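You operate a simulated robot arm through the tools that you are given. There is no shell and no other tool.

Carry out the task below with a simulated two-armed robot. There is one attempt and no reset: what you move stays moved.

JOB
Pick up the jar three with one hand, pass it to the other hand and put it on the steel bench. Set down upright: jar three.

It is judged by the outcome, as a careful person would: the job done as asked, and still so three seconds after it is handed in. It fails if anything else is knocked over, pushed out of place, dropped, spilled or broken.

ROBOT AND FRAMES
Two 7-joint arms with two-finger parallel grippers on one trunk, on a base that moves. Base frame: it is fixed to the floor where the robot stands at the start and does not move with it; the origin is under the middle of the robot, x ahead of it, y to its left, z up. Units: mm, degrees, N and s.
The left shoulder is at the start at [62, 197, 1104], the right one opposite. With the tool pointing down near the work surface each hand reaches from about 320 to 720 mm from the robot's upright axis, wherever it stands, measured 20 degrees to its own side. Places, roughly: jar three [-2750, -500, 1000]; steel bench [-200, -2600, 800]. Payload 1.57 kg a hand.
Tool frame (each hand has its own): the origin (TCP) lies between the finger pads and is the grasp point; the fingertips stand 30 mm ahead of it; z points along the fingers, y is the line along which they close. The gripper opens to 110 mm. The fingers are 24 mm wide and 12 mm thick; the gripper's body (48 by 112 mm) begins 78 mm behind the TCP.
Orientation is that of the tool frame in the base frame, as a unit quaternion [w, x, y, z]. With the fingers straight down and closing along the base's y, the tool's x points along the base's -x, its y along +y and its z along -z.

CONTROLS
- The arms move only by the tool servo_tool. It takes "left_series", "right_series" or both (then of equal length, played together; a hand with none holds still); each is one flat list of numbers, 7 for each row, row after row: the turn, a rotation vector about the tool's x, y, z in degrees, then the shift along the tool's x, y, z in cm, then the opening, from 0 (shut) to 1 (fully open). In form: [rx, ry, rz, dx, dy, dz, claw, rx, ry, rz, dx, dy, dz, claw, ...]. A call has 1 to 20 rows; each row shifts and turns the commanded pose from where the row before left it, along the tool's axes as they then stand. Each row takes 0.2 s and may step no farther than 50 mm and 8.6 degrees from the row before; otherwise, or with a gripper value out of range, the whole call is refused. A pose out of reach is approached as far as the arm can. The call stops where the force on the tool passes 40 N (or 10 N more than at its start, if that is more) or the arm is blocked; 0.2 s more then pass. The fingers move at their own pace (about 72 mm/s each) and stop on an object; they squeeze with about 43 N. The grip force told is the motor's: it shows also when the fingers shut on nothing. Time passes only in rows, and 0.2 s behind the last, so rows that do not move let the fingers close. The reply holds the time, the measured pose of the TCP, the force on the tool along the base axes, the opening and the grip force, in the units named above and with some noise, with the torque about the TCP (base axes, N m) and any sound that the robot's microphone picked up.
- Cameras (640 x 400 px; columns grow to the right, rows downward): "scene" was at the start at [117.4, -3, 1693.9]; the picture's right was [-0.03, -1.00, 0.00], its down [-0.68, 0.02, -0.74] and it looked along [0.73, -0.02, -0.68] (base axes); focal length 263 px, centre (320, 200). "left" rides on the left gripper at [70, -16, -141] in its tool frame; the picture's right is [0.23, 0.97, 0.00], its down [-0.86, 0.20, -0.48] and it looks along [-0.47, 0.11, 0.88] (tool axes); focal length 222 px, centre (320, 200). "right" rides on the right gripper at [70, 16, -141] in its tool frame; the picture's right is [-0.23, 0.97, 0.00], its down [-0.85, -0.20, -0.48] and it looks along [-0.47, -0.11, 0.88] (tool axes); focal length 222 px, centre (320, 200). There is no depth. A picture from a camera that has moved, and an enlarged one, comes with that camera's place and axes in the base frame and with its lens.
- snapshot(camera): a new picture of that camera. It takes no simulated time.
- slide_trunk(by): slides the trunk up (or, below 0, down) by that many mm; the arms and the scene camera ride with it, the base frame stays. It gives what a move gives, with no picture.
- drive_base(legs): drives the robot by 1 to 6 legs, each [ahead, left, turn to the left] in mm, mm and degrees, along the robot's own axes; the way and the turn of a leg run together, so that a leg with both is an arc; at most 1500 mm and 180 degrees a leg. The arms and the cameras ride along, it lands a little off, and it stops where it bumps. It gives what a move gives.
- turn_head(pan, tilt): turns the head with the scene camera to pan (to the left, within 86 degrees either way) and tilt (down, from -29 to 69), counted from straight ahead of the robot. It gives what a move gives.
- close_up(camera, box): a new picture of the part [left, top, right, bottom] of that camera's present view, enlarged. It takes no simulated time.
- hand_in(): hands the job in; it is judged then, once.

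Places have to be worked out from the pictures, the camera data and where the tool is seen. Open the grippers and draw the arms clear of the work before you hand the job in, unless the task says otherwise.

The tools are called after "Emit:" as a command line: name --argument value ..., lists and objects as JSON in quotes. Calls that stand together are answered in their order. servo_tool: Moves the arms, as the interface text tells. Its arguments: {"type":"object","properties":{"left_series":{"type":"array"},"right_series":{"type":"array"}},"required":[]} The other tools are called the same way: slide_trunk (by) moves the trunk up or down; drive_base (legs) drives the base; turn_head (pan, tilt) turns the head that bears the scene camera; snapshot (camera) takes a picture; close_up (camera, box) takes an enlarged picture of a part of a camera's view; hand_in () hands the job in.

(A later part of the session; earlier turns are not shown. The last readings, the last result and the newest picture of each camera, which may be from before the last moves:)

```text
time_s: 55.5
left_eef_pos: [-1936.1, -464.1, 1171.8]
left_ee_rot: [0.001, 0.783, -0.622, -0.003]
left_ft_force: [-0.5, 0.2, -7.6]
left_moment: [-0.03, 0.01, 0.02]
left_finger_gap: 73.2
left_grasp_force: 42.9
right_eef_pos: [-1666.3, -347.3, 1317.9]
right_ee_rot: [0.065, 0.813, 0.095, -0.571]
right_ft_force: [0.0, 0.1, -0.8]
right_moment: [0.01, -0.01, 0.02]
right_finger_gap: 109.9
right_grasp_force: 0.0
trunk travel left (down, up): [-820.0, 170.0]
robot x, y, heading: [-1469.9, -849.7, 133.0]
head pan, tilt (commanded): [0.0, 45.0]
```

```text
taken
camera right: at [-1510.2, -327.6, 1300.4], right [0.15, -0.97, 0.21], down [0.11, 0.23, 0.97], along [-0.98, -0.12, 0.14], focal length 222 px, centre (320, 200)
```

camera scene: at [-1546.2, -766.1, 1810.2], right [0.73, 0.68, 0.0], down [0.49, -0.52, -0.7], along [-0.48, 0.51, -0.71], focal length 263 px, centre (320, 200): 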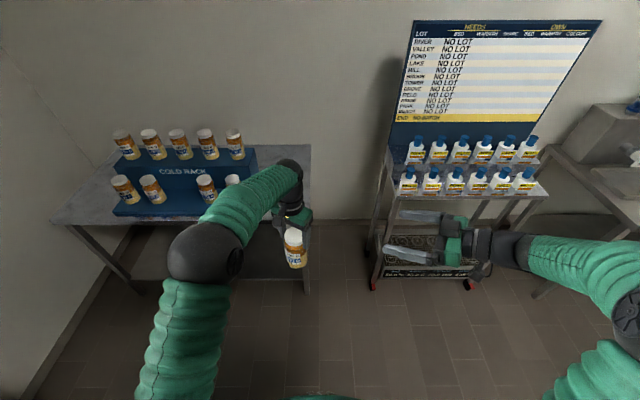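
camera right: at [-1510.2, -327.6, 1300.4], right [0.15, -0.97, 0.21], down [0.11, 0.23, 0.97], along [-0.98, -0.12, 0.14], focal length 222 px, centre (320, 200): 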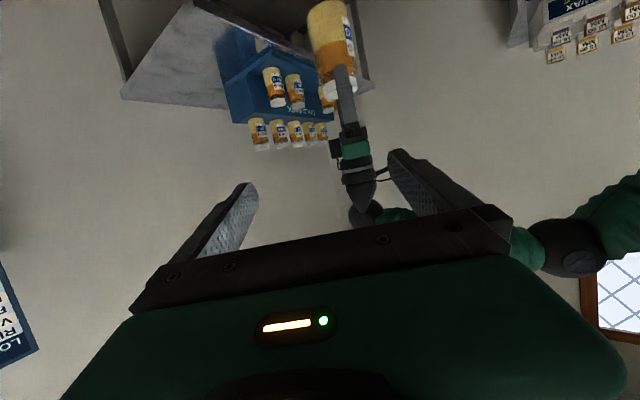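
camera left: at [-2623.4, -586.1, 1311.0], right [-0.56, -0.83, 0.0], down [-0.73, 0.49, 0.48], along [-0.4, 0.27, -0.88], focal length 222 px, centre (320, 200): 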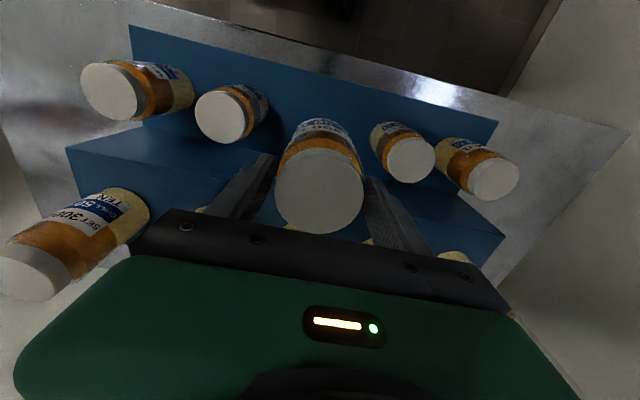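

The right hand now points exactly as intended (azimuth 60°, 20° down). Its TCP has to move 65 mm (tool x), 52 mm (tool y) and 325 mm along its fingers to reach the jar; I align sideways first and approach 200 mm of the way.

Emit:
servo_tool --right_series '[0, 0, 0, 3.3, 2.6, 0, 1, 0, 0, 0, 3.2, 2.6, 0, 1, 0, 0, 0, 0, 0, 4, 1, 0, 0, 0, 0, 0, 4, 1, 0, 0, 0, 0, 0, 4, 1, 0, 0, 0, 0, 0, 4, 1, 0, 0, 0, 0, 0, 4, 1, 0, 0, 0, 0, 0, 0, 1, 0, 0, 0, 0, 0, 0, 1]'

Emit:
snapshot --camera "scene"

Emit:
snapshot --camera "right"

Emit:
snapshot --camera "left"

```text
time_s: 57.5
left_eef_pos: [-1935.9, -465.0, 1172.3]
left_ee_rot: [0.001, 0.784, -0.621, -0.003]
left_ft_force: [0.0, -0.4, -8.5]
left_moment: [-0.02, 0.01, 0.01]
left_finger_gap: 73.2
left_grasp_force: 42.5
right_eef_pos: [-1815.9, -437.0, 1189.5]
right_ee_rot: [0.064, 0.813, 0.095, -0.571]
right_ft_force: [0.2, 0.0, 0.3]
right_moment: [0.01, 0.01, 0.0]
right_finger_gap: 109.6
right_grasp_force: 0.1
trunk travel left (down, up): [-820.0, 170.0]
robot x, y, heading: [-1467.9, -852.0, 133.2]
head pan, tilt (commanded): [0.0, 45.0]
```

```text
taken
camera scene: at [-1545.7, -766.4, 1810.3], right [0.73, 0.68, 0.0], down [0.49, -0.52, -0.7], along [-0.48, 0.51, -0.71], focal length 263 px, centre (320, 200)
```

scene: 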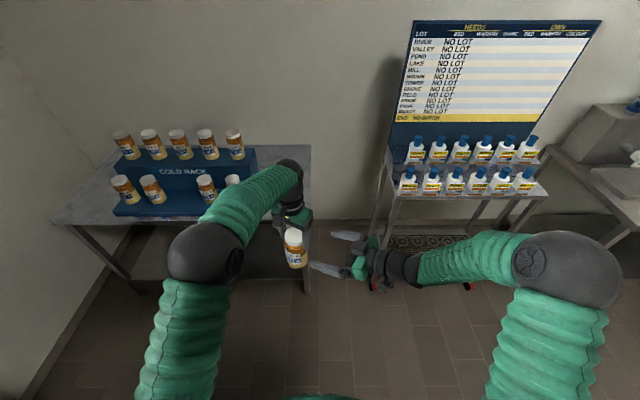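

```text
taken
camera right: at [-1660.1, -416.5, 1171.7], right [0.15, -0.97, 0.21], down [0.11, 0.23, 0.97], along [-0.98, -0.12, 0.14], focal length 222 px, centre (320, 200)
```

right: 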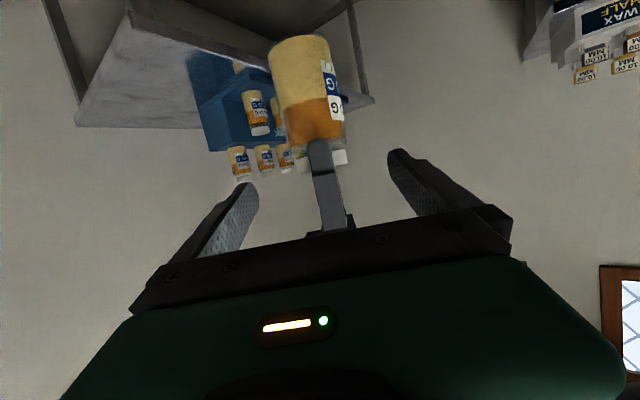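

```text
taken
camera left: at [-1903.9, -529.1, 1312.4], right [-0.9, -0.44, 0.0], down [-0.39, 0.79, 0.48], along [-0.22, 0.43, -0.88], focal length 222 px, centre (320, 200)
```

left: 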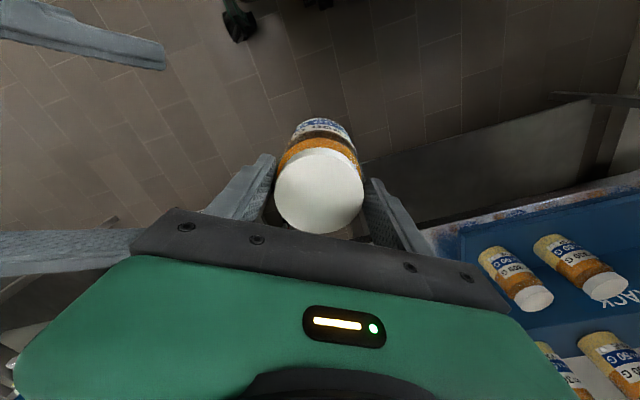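

In the right camera the jar hangs lower in the left hand than I expected — the fingertips seem to hold only near the lid. I'll zoom in to see how the jar sits before going on.

Emit:
close_up --camera "right" --box '[230, 10, 430, 135]'

Emit:
close_up --camera "right" --box '[250, 110, 400, 204]'

Emit:
close_up --camera "scene" --box '[230, 190, 390, 290]'

Emit:
close_up --camera "left" --box '[220, 100, 420, 225]'

```text
3.20 times, centred on (330, 72) of right
camera zoom: at [-1660.1, -416.5, 1171.7], right [0.15, -0.97, 0.21], down [0.11, 0.23, 0.97], along [-0.98, -0.12, 0.14], focal length 711 px, centre (288, 608)
```

zoom: 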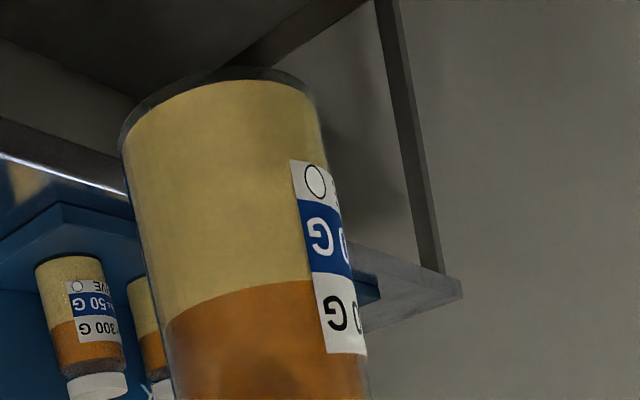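

```text
4.26 times, centred on (325, 157) of right
camera zoom: at [-1660.1, -416.5, 1171.7], right [0.15, -0.97, 0.21], down [0.11, 0.23, 0.97], along [-0.98, -0.12, 0.14], focal length 945 px, centre (299, 383)
```

zoom: 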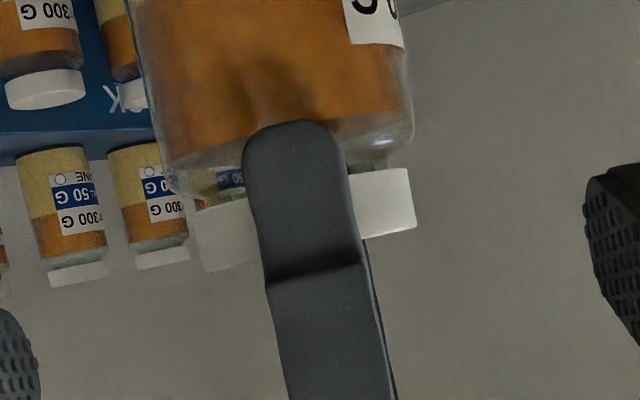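

```text
4.00 times, centred on (310, 240) of scene
camera zoom: at [-1545.7, -766.4, 1810.3], right [0.73, 0.68, 0.0], down [0.49, -0.52, -0.7], along [-0.48, 0.51, -0.71], focal length 1052 px, centre (360, 40)
```

zoom: 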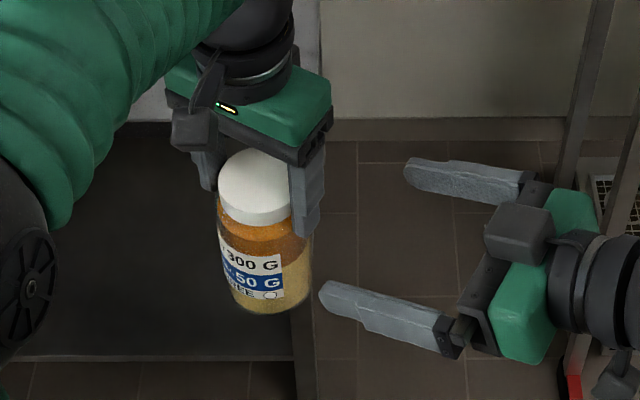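

```text
3.20 times, centred on (320, 162) of left
camera zoom: at [-1903.9, -529.1, 1312.4], right [-0.9, -0.44, 0.0], down [-0.39, 0.79, 0.48], along [-0.22, 0.43, -0.88], focal length 711 px, centre (320, 320)
```

zoom: 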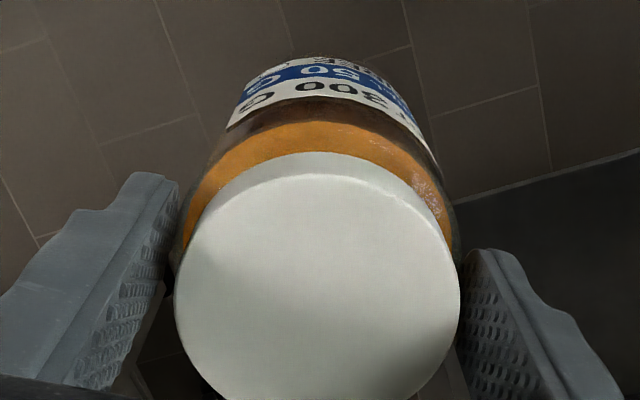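

The jar has settled lower in the left hand (lid top about level with the TCP, base at z≈1040), and the hold has been steady since the lift. I'll look closely at the right gripper's shape before bringing it in, since a box on its top side could meet the left finger.

Emit:
close_up --camera "scene" --box '[300, 215, 420, 290]'

Emit:
close_up --camera "left" --box '[0, 180, 320, 380]'

```text
5.33 times, centred on (360, 252) of scene
camera zoom: at [-1545.7, -766.4, 1810.3], right [0.73, 0.68, 0.0], down [0.49, -0.52, -0.7], along [-0.48, 0.51, -0.71], focal length 1403 px, centre (107, -80)
```

zoom: 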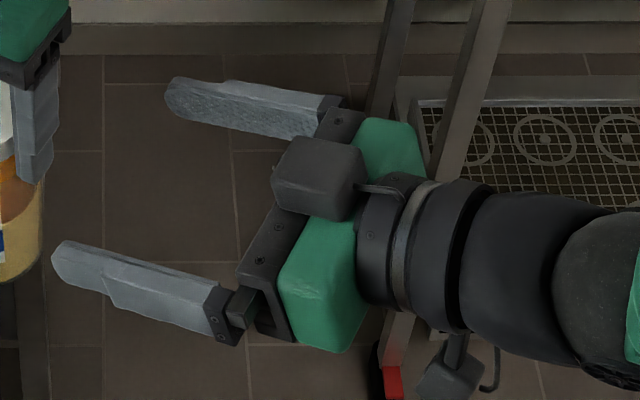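

```text
2.00 times, centred on (160, 280) of left
camera zoom: at [-1903.9, -529.1, 1312.4], right [-0.9, -0.44, 0.0], down [-0.39, 0.79, 0.48], along [-0.22, 0.43, -0.88], focal length 444 px, centre (640, 40)
```

zoom: 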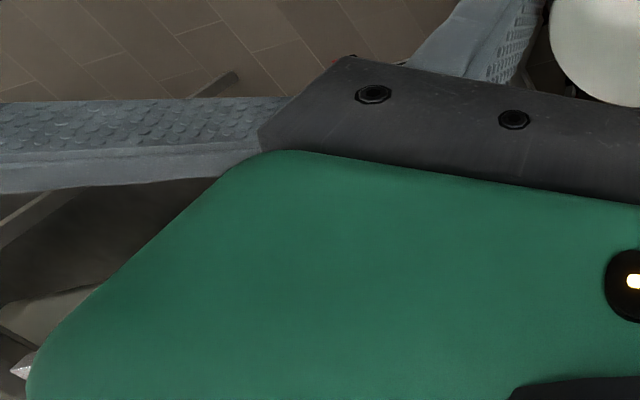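

The box sits ~87 mm behind the right TCP, so with the TCP 10 mm short of the jar axis it clears the left finger by over 10 mm. I set the right-hand grasp height to ~72 mm above the jar's base (z≈1112): move 35 mm down in tool x, then advance 70 mm and check.

Emit:
servo_tool --right_series '[0, 0, 0, 1.8, 0, 0, 1, 0, 0, 0, 1.7, -0.1, 0, 1, 0, 0, 0, 0, 0, 2, 1, 0, 0, 0, 0, 0, 2.5, 1, 0, 0, 0, 0, 0, 2.5, 1, 0, 0, 0, 0, 0, 0, 1, 0, 0, 0, 0, 0, 0, 1]'

Emit:
snapshot --camera "right"

Emit:
close_up --camera "scene" --box '[230, 190, 390, 290]'

Emit:
snapshot --camera "left"

```text
time_s: 59.1
left_eef_pos: [-1937.9, -464.6, 1172.2]
left_ee_rot: [0.0, 0.784, -0.621, -0.001]
left_ft_force: [0.0, -0.2, -6.5]
left_moment: [-0.04, 0.02, 0.01]
left_finger_gap: 73.4
left_grasp_force: 43.1
right_eef_pos: [-1868.8, -446.3, 1133.1]
right_ee_rot: [0.066, 0.813, 0.096, -0.571]
right_ft_force: [-0.8, 0.1, -0.3]
right_moment: [-0.01, -0.02, 0.03]
right_finger_gap: 109.9
right_grasp_force: 0.0
trunk travel left (down, up): [-820.0, 170.0]
robot x, y, heading: [-1469.7, -851.0, 133.3]
head pan, tilt (commanded): [0.0, 45.0]
```

```text
taken
camera right: at [-1712.5, -426.6, 1114.7], right [0.15, -0.97, 0.21], down [0.11, 0.23, 0.97], along [-0.98, -0.12, 0.14], focal length 222 px, centre (320, 200)
```

right: 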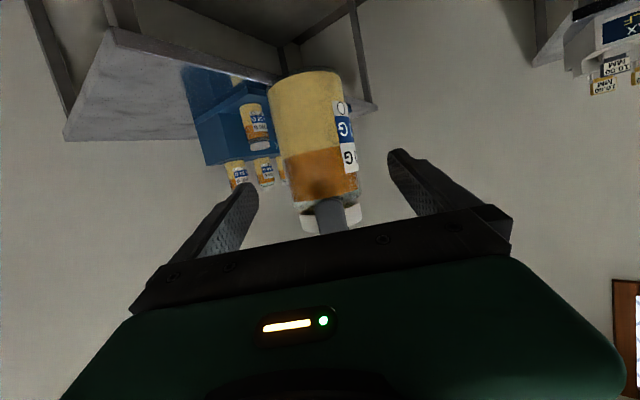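

```text
4.00 times, centred on (310, 240) of scene
camera zoom: at [-1546.6, -765.2, 1810.2], right [0.73, 0.68, 0.0], down [0.49, -0.52, -0.7], along [-0.48, 0.51, -0.71], focal length 1052 px, centre (360, 40)
```

zoom: 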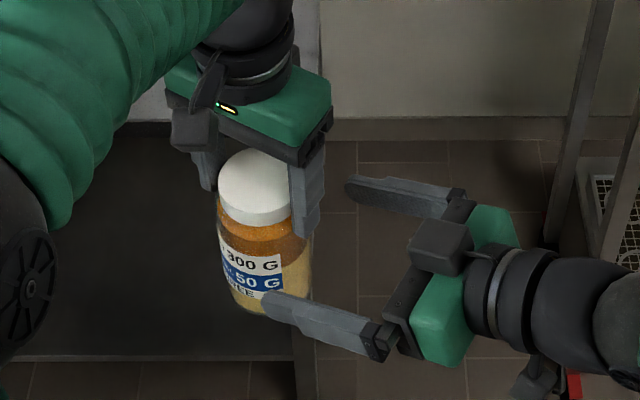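

```text
taken
camera left: at [-1904.3, -528.4, 1312.0], right [-0.9, -0.44, 0.0], down [-0.39, 0.79, 0.48], along [-0.22, 0.43, -0.88], focal length 222 px, centre (320, 200)
```

left: 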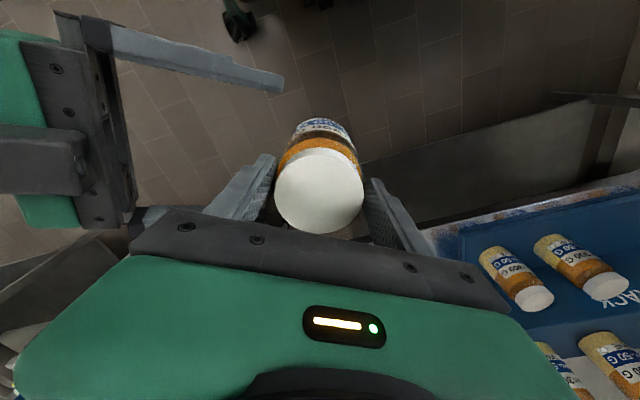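

Alignment looks good: the jar is centred between the right fingers and at the right height. I advance the last 62 mm with the gripper open.

Emit:
servo_tool --right_series '[0, 0, 0, 0, 0.1, 1.6, 1, 0, 0, 0, 0, 0.1, 1.6, 1, 0, 0, 0, 0, 0, 1.6, 1, 0, 0, 0, 0, 0, 1.4, 1, 0, 0, 0, 0, 0, 0, 1, 0, 0, 0, 0, 0, 0, 1]'

Emit:
snapshot --camera "right"

Emit:
close_up --camera "scene" --box '[230, 190, 390, 290]'

Emit:
snapshot --camera "left"

```text
time_s: 60.5
left_eef_pos: [-1936.9, -464.9, 1170.8]
left_ee_rot: [0.0, 0.783, -0.622, -0.003]
left_ft_force: [1.1, 0.1, -8.0]
left_moment: [-0.03, -0.05, 0.02]
left_finger_gap: 73.4
left_grasp_force: 43.4
right_eef_pos: [-1925.4, -462.8, 1111.3]
right_ee_rot: [0.066, 0.813, 0.096, -0.571]
right_ft_force: [-0.2, 0.7, 0.3]
right_moment: [0.01, 0.01, 0.02]
right_finger_gap: 110.2
right_grasp_force: 0.0
trunk travel left (down, up): [-820.0, 170.0]
robot x, y, heading: [-1465.3, -852.6, 133.3]
head pan, tilt (commanded): [0.0, 45.0]
```

```text
taken
camera right: at [-1769.0, -442.5, 1093.8], right [0.15, -0.97, 0.21], down [0.11, 0.23, 0.97], along [-0.98, -0.12, 0.14], focal length 222 px, centre (320, 200)
```

right: 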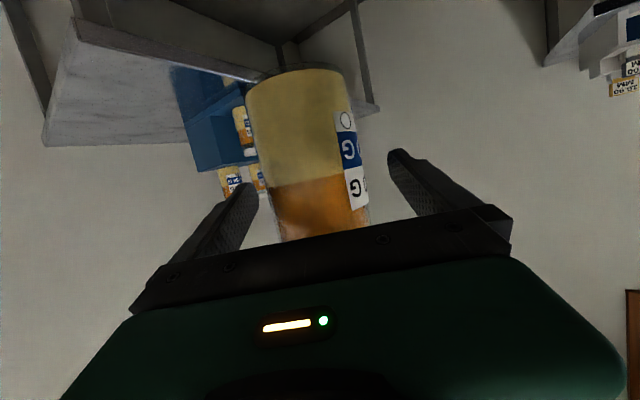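

```text
4.00 times, centred on (310, 240) of scene
camera zoom: at [-1547.6, -765.8, 1810.2], right [0.73, 0.68, 0.0], down [0.49, -0.52, -0.7], along [-0.48, 0.51, -0.71], focal length 1052 px, centre (360, 40)
```

zoom: 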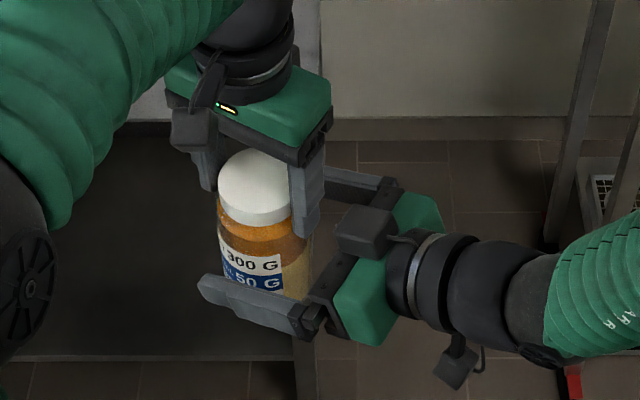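

```text
taken
camera left: at [-1905.0, -528.9, 1312.0], right [-0.9, -0.44, 0.0], down [-0.39, 0.79, 0.48], along [-0.21, 0.43, -0.88], focal length 222 px, centre (320, 200)
```

left: 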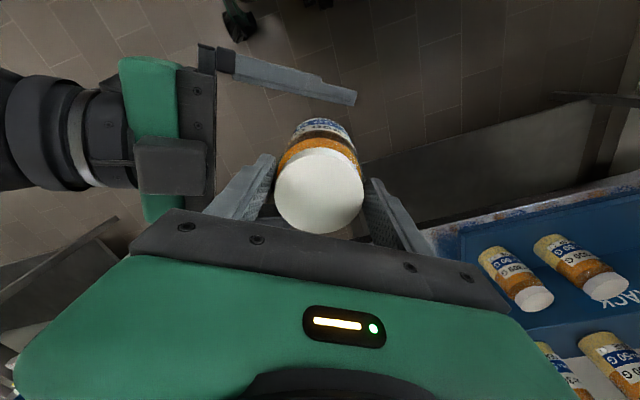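

The right fingers straddle the jar's body with no contact and the left hand is undisturbed. I close the right gripper on the jar.

Emit:
servo_tool --right_series '[0, 0, 0, 0, 0, 0, 0.8, 0, 0, 0, 0, 0, 0, 0.7, 0, 0, 0, 0, 0, 0, 0.6, 0, 0, 0, 0, 0, 0, 0.4, 0, 0, 0, 0, 0, 0, 0, 0, 0, 0, 0, 0, 0, 0, 0, 0, 0, 0, 0, 0, 0]'

Emit:
snapshot --camera "right"

Emit:
close_up --camera "scene" --box '[230, 190, 390, 290]'

Emit:
snapshot --camera "left"

```text
time_s: 62.1
left_eef_pos: [-1936.8, -466.8, 1171.1]
left_ee_rot: [0.001, 0.784, -0.621, 0.0]
left_ft_force: [11.3, -24.4, -2.6]
left_moment: [-0.4, -0.06, -0.09]
left_finger_gap: 73.4
left_grasp_force: 42.5
right_eef_pos: [-1923.9, -461.0, 1111.9]
right_ee_rot: [0.064, 0.813, 0.094, -0.571]
right_ft_force: [-11.1, 23.7, -0.2]
right_moment: [-1.02, -0.67, -0.3]
right_finger_gap: 73.1
right_grasp_force: 43.2
trunk travel left (down, up): [-820.0, 170.0]
robot x, y, heading: [-1466.7, -852.7, 133.0]
head pan, tilt (commanded): [0.0, 45.0]
```

```text
taken
camera right: at [-1768.9, -441.3, 1093.8], right [0.14, -0.97, 0.21], down [0.11, 0.23, 0.97], along [-0.98, -0.12, 0.14], focal length 222 px, centre (320, 200)
```

right: 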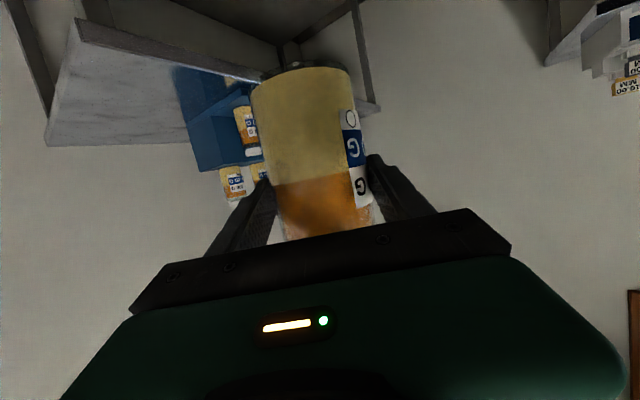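

```text
4.00 times, centred on (310, 240) of scene
camera zoom: at [-1548.0, -765.6, 1810.1], right [0.73, 0.68, 0.0], down [0.49, -0.52, -0.7], along [-0.48, 0.51, -0.71], focal length 1052 px, centre (360, 40)
```

zoom: 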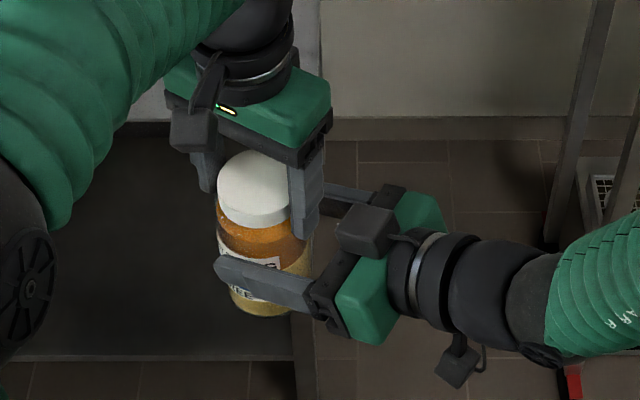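

```text
taken
camera left: at [-1905.1, -529.4, 1311.7], right [-0.9, -0.44, 0.0], down [-0.39, 0.79, 0.48], along [-0.21, 0.43, -0.88], focal length 222 px, centre (320, 200)
```

left: 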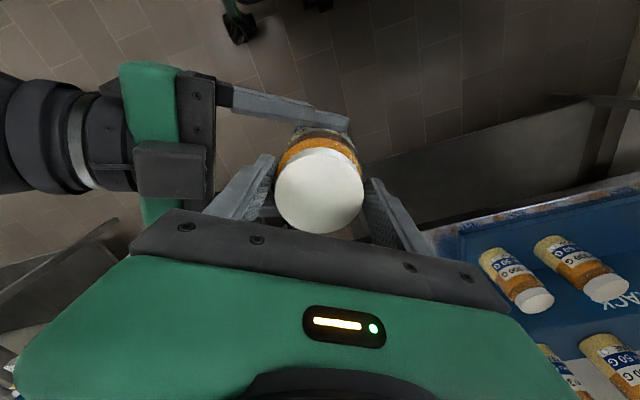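

Both hands hold the jar, with about 26 N of sideways strain between them along the right tool's −y. I relieve it by shifting the right hand 2 mm that way in small steps before the left lets go.

Emit:
servo_tool --right_series '[0, 0, 0, 0, -0.1, 0, 0, 0, 0, 0, 0, -0.1, 0, 0, 0, 0, 0, 0, 0, 0, 0]'

```text
time_s: 63.0
left_eef_pos: [-1938.6, -464.9, 1170.5]
left_ee_rot: [0.0, 0.784, -0.621, 0.0]
left_ft_force: [4.5, -18.2, -7.3]
left_moment: [-0.8, -0.37, 0.14]
left_finger_gap: 73.1
left_grasp_force: 43.1
right_eef_pos: [-1925.3, -459.8, 1111.2]
right_ee_rot: [0.066, 0.813, 0.096, -0.571]
right_ft_force: [-3.5, 19.2, 0.3]
right_moment: [-0.34, 0.07, -0.4]
right_finger_gap: 73.3
right_grasp_force: 42.8
trunk travel left (down, up): [-820.0, 170.0]
robot x, y, heading: [-1469.2, -852.9, 133.0]
head pan, tilt (commanded): [0.0, 45.0]
```

The strain dropped from 26 to 19 N, so the direction is right; I shift another 4 mm.

Emit:
servo_tool --right_series '[0, 0, 0, 0, -0.2, 0, 0, 0, 0, 0, 0, -0.2, 0, 0, 0, 0, 0, 0, 0, 0, 0]'

Emit:
snapshot --camera "left"

```text
time_s: 63.8
left_eef_pos: [-1939.1, -464.6, 1171.2]
left_ee_rot: [0.001, 0.784, -0.621, -0.004]
left_ft_force: [-12.4, -2.3, -19.4]
left_moment: [0.52, 0.4, 0.0]
left_finger_gap: 73.2
left_grasp_force: 42.9
right_eef_pos: [-1927.1, -457.5, 1110.9]
right_ee_rot: [0.067, 0.812, 0.097, -0.571]
right_ft_force: [11.8, 2.3, 11.4]
right_moment: [-0.74, 0.45, 0.01]
right_finger_gap: 73.0
right_grasp_force: 43.0
trunk travel left (down, up): [-820.0, 170.0]
robot x, y, heading: [-1465.5, -854.3, 133.2]
head pan, tilt (commanded): [0.0, 45.0]
```

```text
taken
camera left: at [-1906.0, -528.7, 1311.7], right [-0.9, -0.44, 0.0], down [-0.39, 0.78, 0.48], along [-0.22, 0.43, -0.87], focal length 222 px, centre (320, 200)
```

left: 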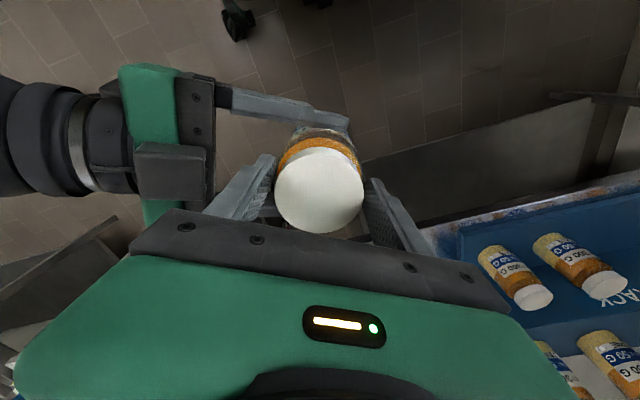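

Sideways strain is gone; a ~16 N push back/up remains. I ease the right hand back 2 mm along its fingers and 1 mm up.

Emit:
servo_tool --right_series '[0, 0, 0, -0.1, 0, -0.1, 0, 0, 0, 0, 0, 0, -0.1, 0, 0, 0, 0, 0, 0, 0, 0]'

```text
time_s: 64.5
left_eef_pos: [-1936.8, -463.2, 1171.8]
left_ee_rot: [-0.001, 0.783, -0.622, -0.003]
left_ft_force: [-4.7, 5.9, -10.4]
left_moment: [0.54, 0.62, -0.17]
left_finger_gap: 73.2
left_grasp_force: 43.1
right_eef_pos: [-1925.2, -457.6, 1111.2]
right_ee_rot: [0.066, 0.814, 0.096, -0.569]
right_ft_force: [6.1, -6.0, 2.0]
right_moment: [-0.25, -0.26, 0.25]
right_finger_gap: 73.0
right_grasp_force: 43.1
trunk travel left (down, up): [-820.0, 170.0]
robot x, y, heading: [-1468.1, -848.5, 133.4]
head pan, tilt (commanded): [0.0, 45.0]
```

Forces between the hands are down to a few newtons. I open the left gripper partly (86 mm) and let things settle.

Emit:
servo_tool --left_series '[0, 0, 0, 0, 0, 0, 0.72, 0, 0, 0, 0, 0, 0, 0.78, 0, 0, 0, 0, 0, 0, 0.78, 0, 0, 0, 0, 0, 0, 0.78]'

Emit:
snapshot --camera "left"

Emit:
snapshot --camera "right"

Emit:
close_up --camera "scene" --box '[230, 190, 390, 290]'

```text
time_s: 65.5
left_eef_pos: [-1937.6, -464.4, 1169.7]
left_ee_rot: [0.0, 0.783, -0.622, -0.001]
left_ft_force: [0.3, 0.3, 0.1]
left_moment: [-0.04, -0.02, 0.02]
left_finger_gap: 85.9
left_grasp_force: 0.0
right_eef_pos: [-1925.1, -456.8, 1112.4]
right_ee_rot: [0.065, 0.813, 0.095, -0.571]
right_ft_force: [-0.3, -1.7, -0.3]
right_moment: [-0.37, -0.28, 0.24]
right_finger_gap: 73.2
right_grasp_force: 42.9
trunk travel left (down, up): [-820.0, 170.0]
robot x, y, heading: [-1465.0, -852.9, 133.2]
head pan, tilt (commanded): [0.0, 45.0]
```

```text
taken
camera left: at [-1905.2, -528.8, 1311.9], right [-0.9, -0.44, 0.0], down [-0.39, 0.79, 0.48], along [-0.21, 0.43, -0.88], focal length 222 px, centre (320, 200)
```

left: 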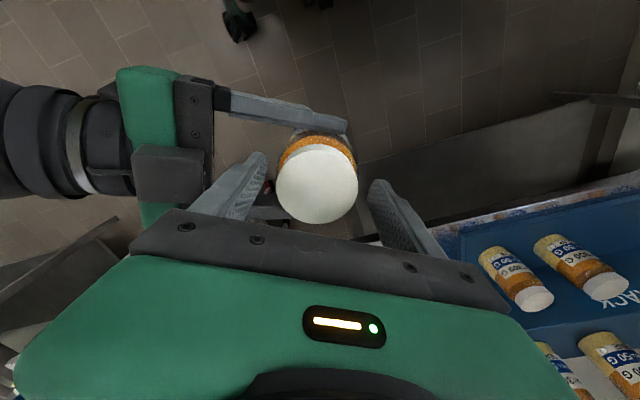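

```text
taken
camera right: at [-1769.2, -436.6, 1094.9], right [0.15, -0.97, 0.21], down [0.11, 0.23, 0.97], along [-0.98, -0.12, 0.14], focal length 222 px, centre (320, 200)
```

right: 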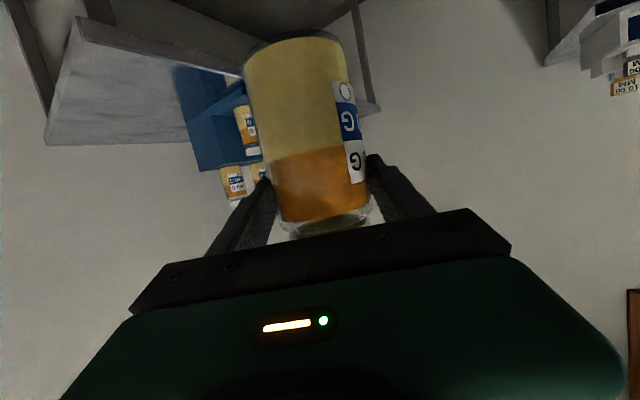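

```text
4.00 times, centred on (310, 240) of scene
camera zoom: at [-1547.9, -765.6, 1810.1], right [0.73, 0.68, 0.0], down [0.49, -0.52, -0.7], along [-0.48, 0.51, -0.71], focal length 1052 px, centre (360, 40)
```

zoom: 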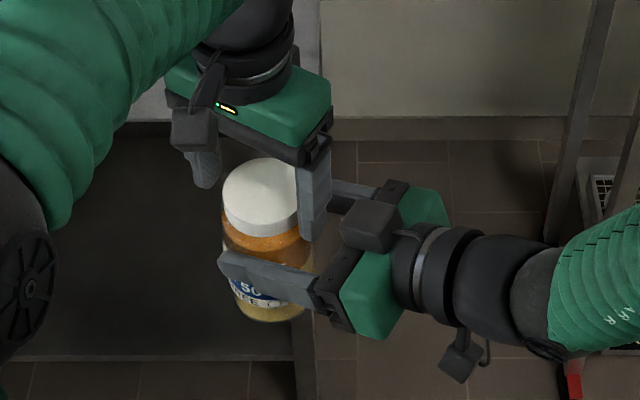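

After the left let go, the jar slid about 15–20 mm down in the right grip. Before letting time pass I look closely at how it sits now.

Emit:
close_up --camera "right" --box '[200, 10, 440, 160]'

Emit:
close_up --camera "right" --box '[200, 130, 440, 280]'

Emit:
close_up --camera "scene" --box '[260, 210, 350, 280]'

Emit:
close_up --camera "left" --box '[220, 100, 420, 225]'

```text
2.67 times, centred on (320, 85) of right
camera zoom: at [-1769.2, -436.6, 1094.9], right [0.15, -0.97, 0.21], down [0.11, 0.23, 0.97], along [-0.98, -0.12, 0.14], focal length 592 px, centre (320, 507)
```

zoom: 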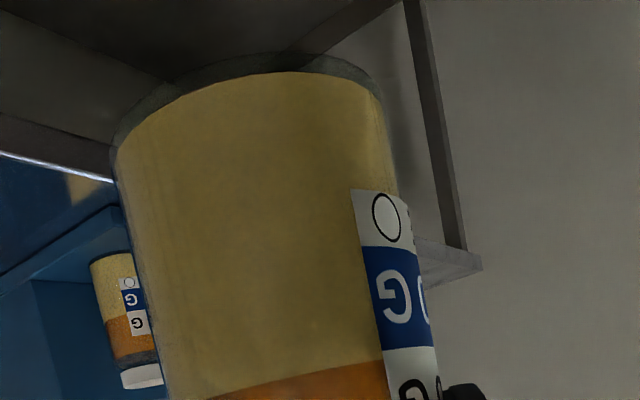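

```text
2.67 times, centred on (320, 205) of right
camera zoom: at [-1769.2, -436.6, 1094.9], right [0.15, -0.97, 0.21], down [0.11, 0.23, 0.97], along [-0.98, -0.12, 0.14], focal length 592 px, centre (320, 187)
```

zoom: 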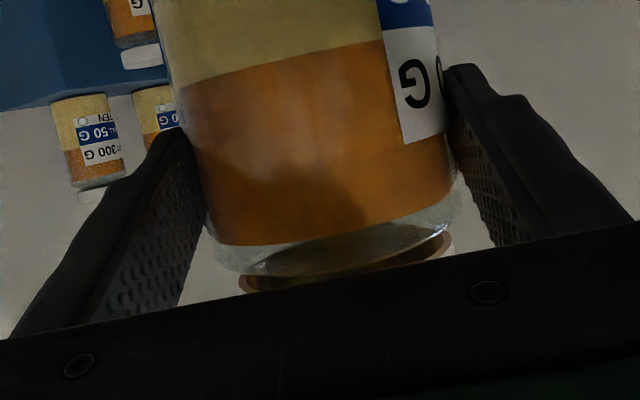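

```text
5.71 times, centred on (305, 245) of scene
camera zoom: at [-1547.9, -765.6, 1810.1], right [0.73, 0.68, 0.0], down [0.49, -0.52, -0.7], along [-0.48, 0.51, -0.71], focal length 1503 px, centre (406, -57)
```

zoom: 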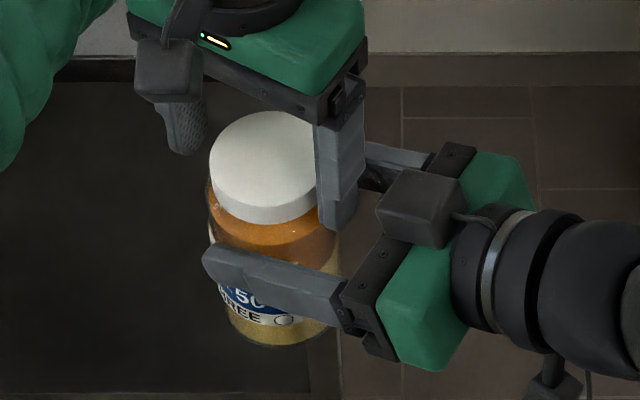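

```text
3.20 times, centred on (320, 162) of left
camera zoom: at [-1905.2, -528.8, 1311.9], right [-0.9, -0.44, 0.0], down [-0.39, 0.79, 0.48], along [-0.21, 0.43, -0.88], focal length 711 px, centre (320, 320)
```

zoom: 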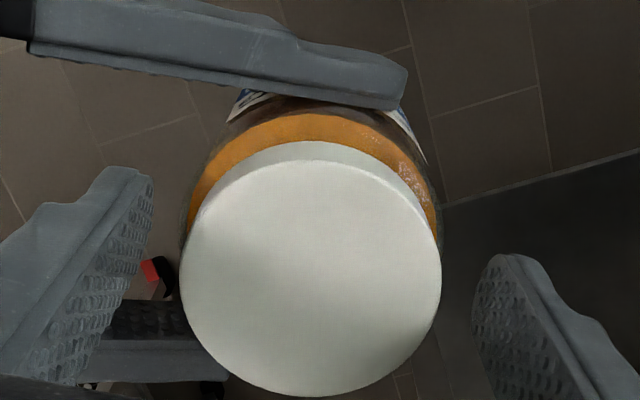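

The jar is still between the right pads but the right force reading doesn't show its weight, so it may be slipping. As a safeguard I close the left fingers back onto the lid, which is centred between them, and hold everything else still.

Emit:
servo_tool --left_series '[0, 0, 0, 0, 0, 0, 0]'

Emit:
snapshot --camera "right"

Emit:
snapshot --camera "left"

Emit:
close_up --camera "scene" --box '[260, 210, 350, 280]'

```text
time_s: 66.0
left_eef_pos: [-1937.1, -464.4, 1171.4]
left_ee_rot: [0.0, 0.784, -0.62, 0.0]
left_ft_force: [4.0, 0.4, 0.1]
left_moment: [0.23, 0.13, -0.09]
left_finger_gap: 63.8
left_grasp_force: 19.9
right_eef_pos: [-1925.9, -456.2, 1113.3]
right_ee_rot: [0.066, 0.813, 0.096, -0.571]
right_ft_force: [-4.4, -0.1, 0.1]
right_moment: [-0.21, -0.44, 0.08]
right_finger_gap: 73.2
right_grasp_force: 43.0
trunk travel left (down, up): [-820.0, 170.0]
robot x, y, heading: [-1465.5, -850.1, 133.3]
head pan, tilt (commanded): [0.0, 45.0]
```

```text
taken
camera right: at [-1769.6, -436.8, 1095.3], right [0.15, -0.97, 0.21], down [0.11, 0.23, 0.97], along [-0.98, -0.12, 0.14], focal length 222 px, centre (320, 200)
```

right: 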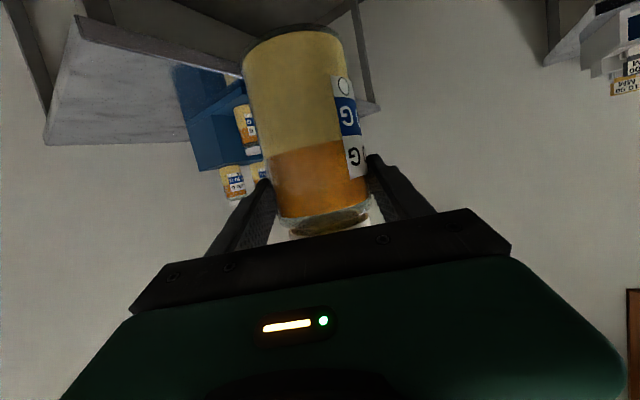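

```text
taken
camera left: at [-1904.7, -528.6, 1311.7], right [-0.9, -0.44, 0.0], down [-0.39, 0.79, 0.48], along [-0.21, 0.43, -0.88], focal length 222 px, centre (320, 200)
```

left: 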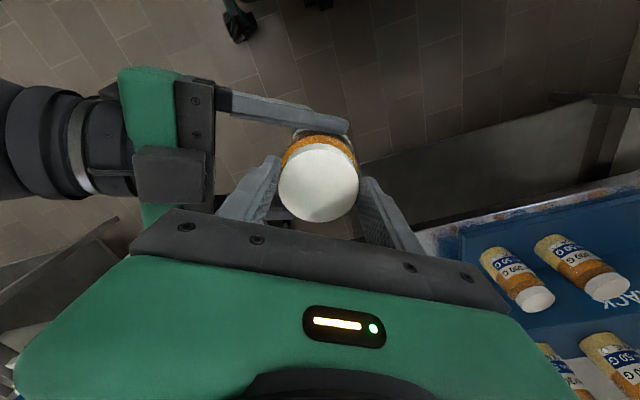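

```text
5.71 times, centred on (305, 245) of scene
camera zoom: at [-1548.0, -765.6, 1810.1], right [0.73, 0.68, 0.0], down [0.49, -0.52, -0.7], along [-0.48, 0.51, -0.71], focal length 1503 px, centre (406, -57)
```

zoom: 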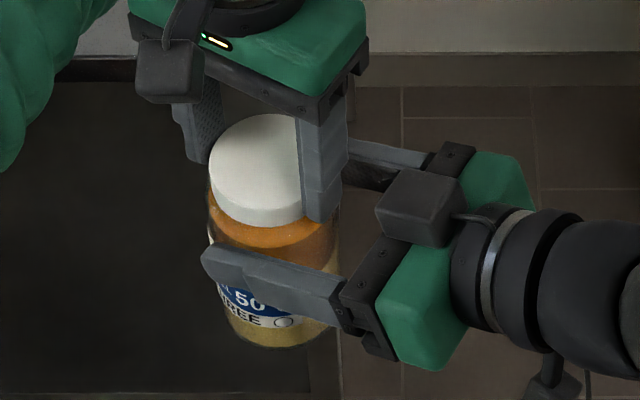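

The left fingers have reached the lid (63.8 mm) and the jar moved only ~4 mm more. I hold still for one more short step to let the left grip build up and see whether the jar stays put.

Emit:
servo_tool --left_series '[0, 0, 0, 0, 0, 0, 0]'

Emit:
snapshot --camera "right"

Emit:
close_up --camera "scene" --box '[260, 210, 350, 280]'

Emit:
close_up --camera "left" --box '[220, 100, 420, 225]'

```text
time_s: 66.3
left_eef_pos: [-1937.1, -464.0, 1170.2]
left_ee_rot: [-0.001, 0.784, -0.621, -0.001]
left_ft_force: [6.2, 0.4, 0.2]
left_moment: [0.23, 0.14, -0.04]
left_finger_gap: 63.2
left_grasp_force: 42.9
right_eef_pos: [-1925.0, -456.7, 1112.9]
right_ee_rot: [0.065, 0.813, 0.095, -0.571]
right_ft_force: [-6.0, -1.6, 0.3]
right_moment: [-0.18, -0.54, 0.02]
right_finger_gap: 73.3
right_grasp_force: 43.8
trunk travel left (down, up): [-820.0, 170.0]
robot x, y, heading: [-1468.2, -850.2, 133.2]
head pan, tilt (commanded): [0.0, 45.0]
```

```text
taken
camera right: at [-1769.7, -436.8, 1095.3], right [0.15, -0.97, 0.21], down [0.11, 0.23, 0.97], along [-0.98, -0.12, 0.14], focal length 222 px, centre (320, 200)
```

right: 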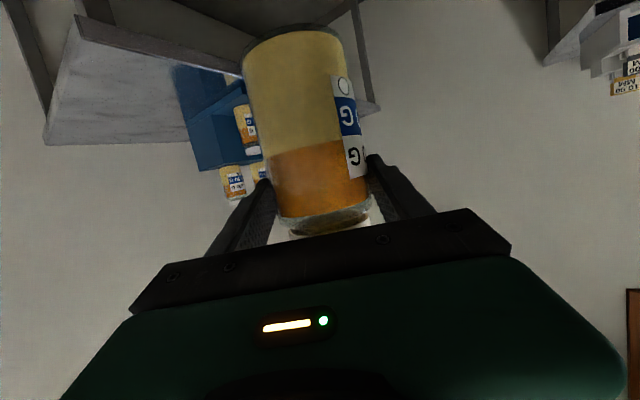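

```text
5.71 times, centred on (305, 245) of scene
camera zoom: at [-1548.0, -765.7, 1810.1], right [0.73, 0.68, 0.0], down [0.49, -0.52, -0.7], along [-0.48, 0.51, -0.71], focal length 1503 px, centre (406, -57)
```

zoom: 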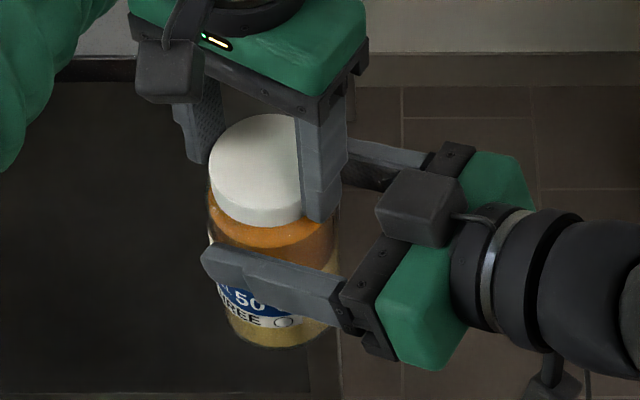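

```text
3.20 times, centred on (320, 162) of left
camera zoom: at [-1904.7, -528.6, 1311.7], right [-0.9, -0.44, 0.0], down [-0.39, 0.79, 0.48], along [-0.21, 0.43, -0.88], focal length 711 px, centre (320, 320)
```

zoom: 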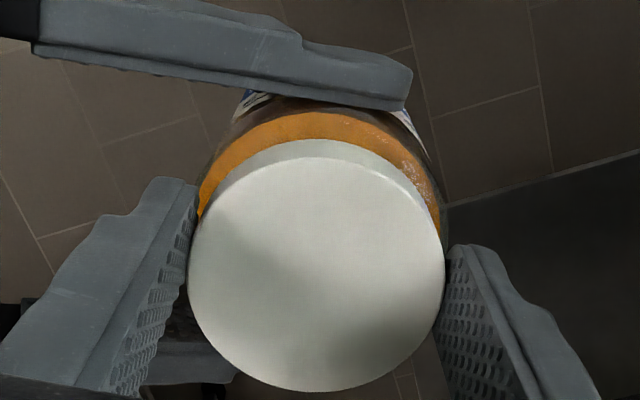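

Now the jar is steady in both grips, yet neither hand's force shows its weight. I lift both hands together by 10 mm to see how the load and the jar respond.

Emit:
servo_tool --left_series '[0, 0, 0, 0, 0, -0.3, 0, 0, 0, 0, 0, 0, -0.4, 0, 0, 0, 0, 0, 0, -0.3, 0, 0, 0, 0, 0, 0, 0, 0]' --right_series '[0, 0, 0, -0.28, 0, -0.1, 0, 0, 0, 0, -0.38, 0, -0.14, 0, 0, 0, 0, -0.28, 0, -0.1, 0, 0, 0, 0, 0, 0, 0, 0]'

Emit:
snapshot --camera "right"

Emit:
close_up --camera "left" --box '[220, 100, 420, 225]'

Emit:
snapshot --camera "scene"

```text
time_s: 67.3
left_eef_pos: [-1936.1, -465.3, 1180.6]
left_ee_rot: [0.0, 0.784, -0.621, -0.001]
left_ft_force: [2.0, 3.9, -8.7]
left_moment: [0.03, 0.05, 0.14]
left_finger_gap: 63.2
left_grasp_force: 43.1
right_eef_pos: [-1925.9, -456.4, 1122.7]
right_ee_rot: [0.066, 0.813, 0.096, -0.57]
right_ft_force: [-2.2, -3.6, 1.7]
right_moment: [0.21, -0.24, -0.1]
right_finger_gap: 73.2
right_grasp_force: 42.7
trunk travel left (down, up): [-820.0, 170.0]
robot x, y, heading: [-1466.9, -853.2, 133.3]
head pan, tilt (commanded): [0.0, 45.0]
```

```text
taken
camera right: at [-1770.1, -436.7, 1105.5], right [0.15, -0.97, 0.21], down [0.11, 0.23, 0.97], along [-0.98, -0.12, 0.14], focal length 222 px, centre (320, 200)
```

right: 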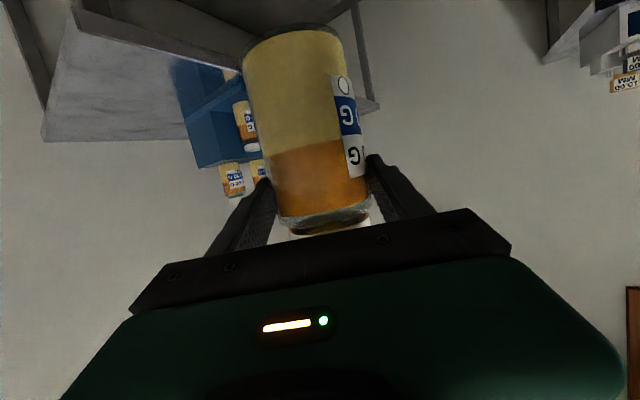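

```text
3.20 times, centred on (320, 162) of left
camera zoom: at [-1904.9, -528.7, 1321.5], right [-0.9, -0.44, 0.0], down [-0.39, 0.79, 0.48], along [-0.21, 0.43, -0.88], focal length 711 px, centre (320, 320)
```

zoom: 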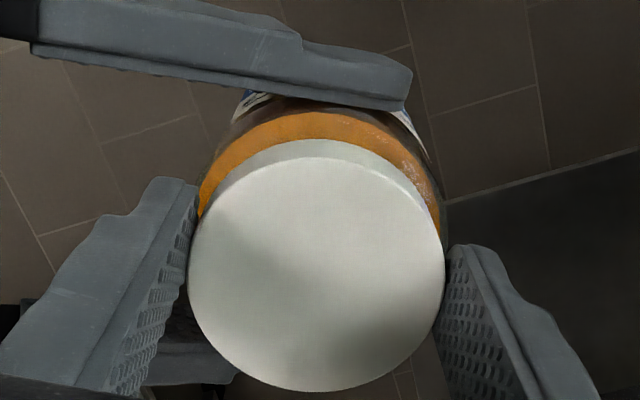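

```text
taken
camera scene: at [-1548.0, -765.6, 1810.1], right [0.73, 0.68, 0.0], down [0.49, -0.52, -0.7], along [-0.48, 0.51, -0.71], focal length 263 px, centre (320, 200)
```

scene: 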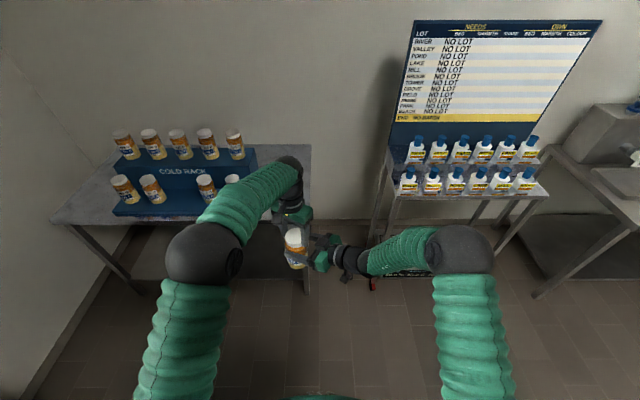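

With the lift the load shows up again (left −8.7 N, right +1.7 N) and nothing slipped, so both grips hold. I now shift the load to the right hand gradually by lowering the left hand 2.5 mm, watching whether the right grip takes the weight without slipping.

Emit:
servo_tool --left_series '[0, 0, 0, 0, 0, 0.1, 0, 0, 0, 0, 0, 0, 0.15, 0, 0, 0, 0, 0, 0, 0, 0]'

Emit:
close_up --camera "left" --box '[220, 100, 420, 225]'

Emit:
snapshot --camera "right"

```text
time_s: 68.2
left_eef_pos: [-1935.9, -464.8, 1178.8]
left_ee_rot: [0.0, 0.784, -0.621, -0.002]
left_ft_force: [7.2, 3.5, 7.3]
left_moment: [-0.66, -1.1, -0.15]
left_finger_gap: 63.5
left_grasp_force: 42.7
right_eef_pos: [-1924.7, -456.4, 1121.9]
right_ee_rot: [0.066, 0.814, 0.096, -0.569]
right_ft_force: [-8.0, -3.1, -7.4]
right_moment: [0.91, 0.53, 0.2]
right_finger_gap: 73.2
right_grasp_force: 43.7
trunk travel left (down, up): [-820.0, 170.0]
robot x, y, heading: [-1467.5, -852.3, 133.2]
head pan, tilt (commanded): [0.0, 45.0]
```

```text
3.20 times, centred on (320, 162) of left
camera zoom: at [-1904.5, -528.6, 1319.7], right [-0.9, -0.44, 0.0], down [-0.39, 0.79, 0.48], along [-0.21, 0.43, -0.88], focal length 711 px, centre (320, 320)
```

zoom: 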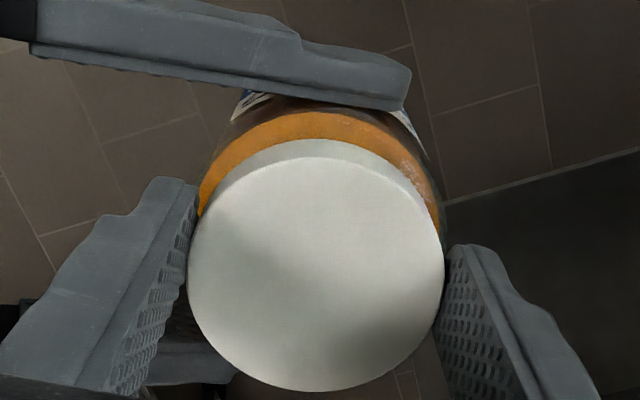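

```text
taken
camera right: at [-1769.1, -436.5, 1104.4], right [0.15, -0.97, 0.21], down [0.11, 0.23, 0.97], along [-0.98, -0.12, 0.14], focal length 222 px, centre (320, 200)
```

right: 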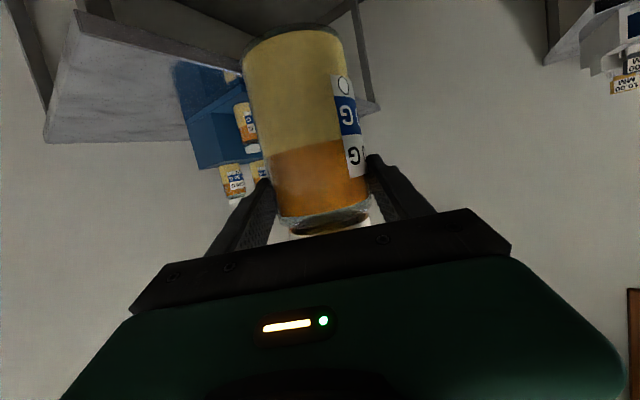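

The right hand now reads −7.4 N and the left +7.3 N with no visible slip. I wait one step without moving to see whether these readings are steady.

Emit:
servo_tool --left_series '[0, 0, 0, 0, 0, 0, 0, 0, 0, 0, 0, 0, 0, 0]'

Emit:
close_up --camera "scene" --box '[260, 210, 350, 280]'

```text
time_s: 68.8
left_eef_pos: [-1936.9, -464.1, 1178.7]
left_ee_rot: [0.0, 0.784, -0.621, -0.002]
left_ft_force: [10.8, 2.8, 14.0]
left_moment: [-0.86, -0.78, -0.09]
left_finger_gap: 63.3
left_grasp_force: 42.8
right_eef_pos: [-1924.9, -455.8, 1120.7]
right_ee_rot: [0.066, 0.814, 0.096, -0.569]
right_ft_force: [-11.5, -2.5, -14.4]
right_moment: [1.14, -0.13, 0.0]
right_finger_gap: 73.0
right_grasp_force: 43.1
trunk travel left (down, up): [-820.0, 170.0]
robot x, y, heading: [-1468.6, -849.1, 133.2]
head pan, tilt (commanded): [0.0, 45.0]
```

```text
5.71 times, centred on (305, 245) of scene
camera zoom: at [-1548.0, -765.6, 1810.1], right [0.73, 0.68, 0.0], down [0.49, -0.52, -0.7], along [-0.48, 0.51, -0.71], focal length 1503 px, centre (406, -57)
```

zoom: 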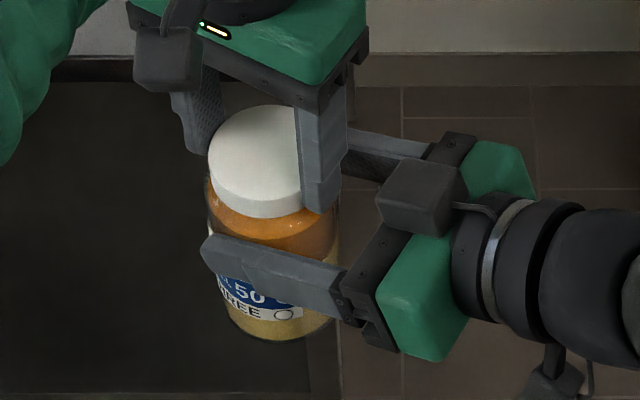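

The hands are now pressing against each other through the jar (14 N), building slowly. I check with fresh pictures whether the jar has moved in either grip under that load.

Emit:
snapshot --camera "right"

Emit:
close_up --camera "left" --box '[220, 100, 420, 225]'

Emit:
close_up --camera "right" --box '[200, 130, 440, 280]'

```text
taken
camera right: at [-1769.2, -436.5, 1104.5], right [0.15, -0.97, 0.21], down [0.11, 0.23, 0.97], along [-0.98, -0.12, 0.14], focal length 222 px, centre (320, 200)
```

right: 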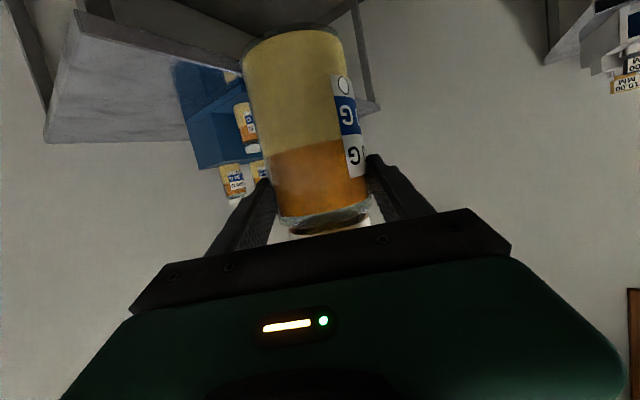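

```text
3.20 times, centred on (320, 162) of left
camera zoom: at [-1904.6, -528.6, 1319.7], right [-0.9, -0.44, 0.0], down [-0.39, 0.79, 0.48], along [-0.21, 0.43, -0.88], focal length 711 px, centre (320, 320)
```

zoom: 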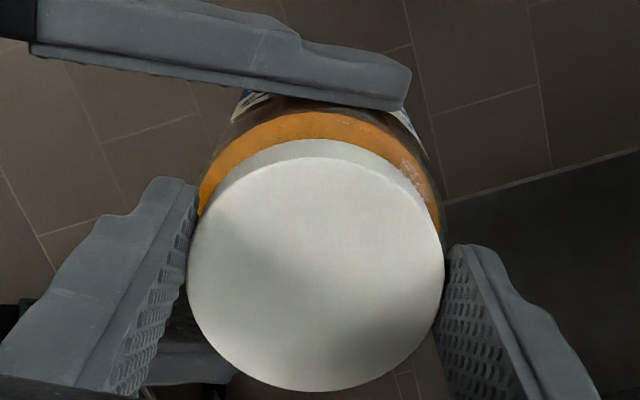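

```text
2.67 times, centred on (320, 205) of right
camera zoom: at [-1769.2, -436.5, 1104.5], right [0.15, -0.97, 0.21], down [0.11, 0.23, 0.97], along [-0.98, -0.12, 0.14], focal length 592 px, centre (320, 187)
```

zoom: 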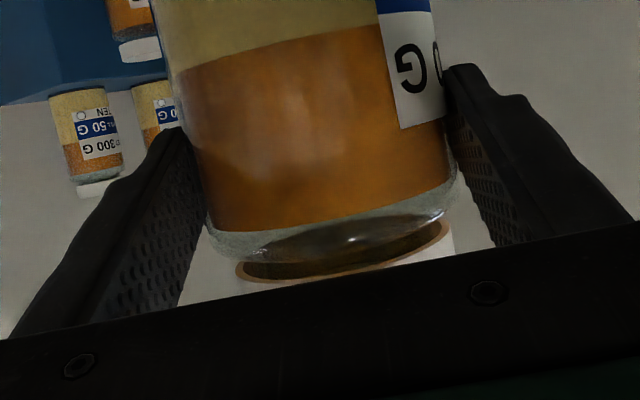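

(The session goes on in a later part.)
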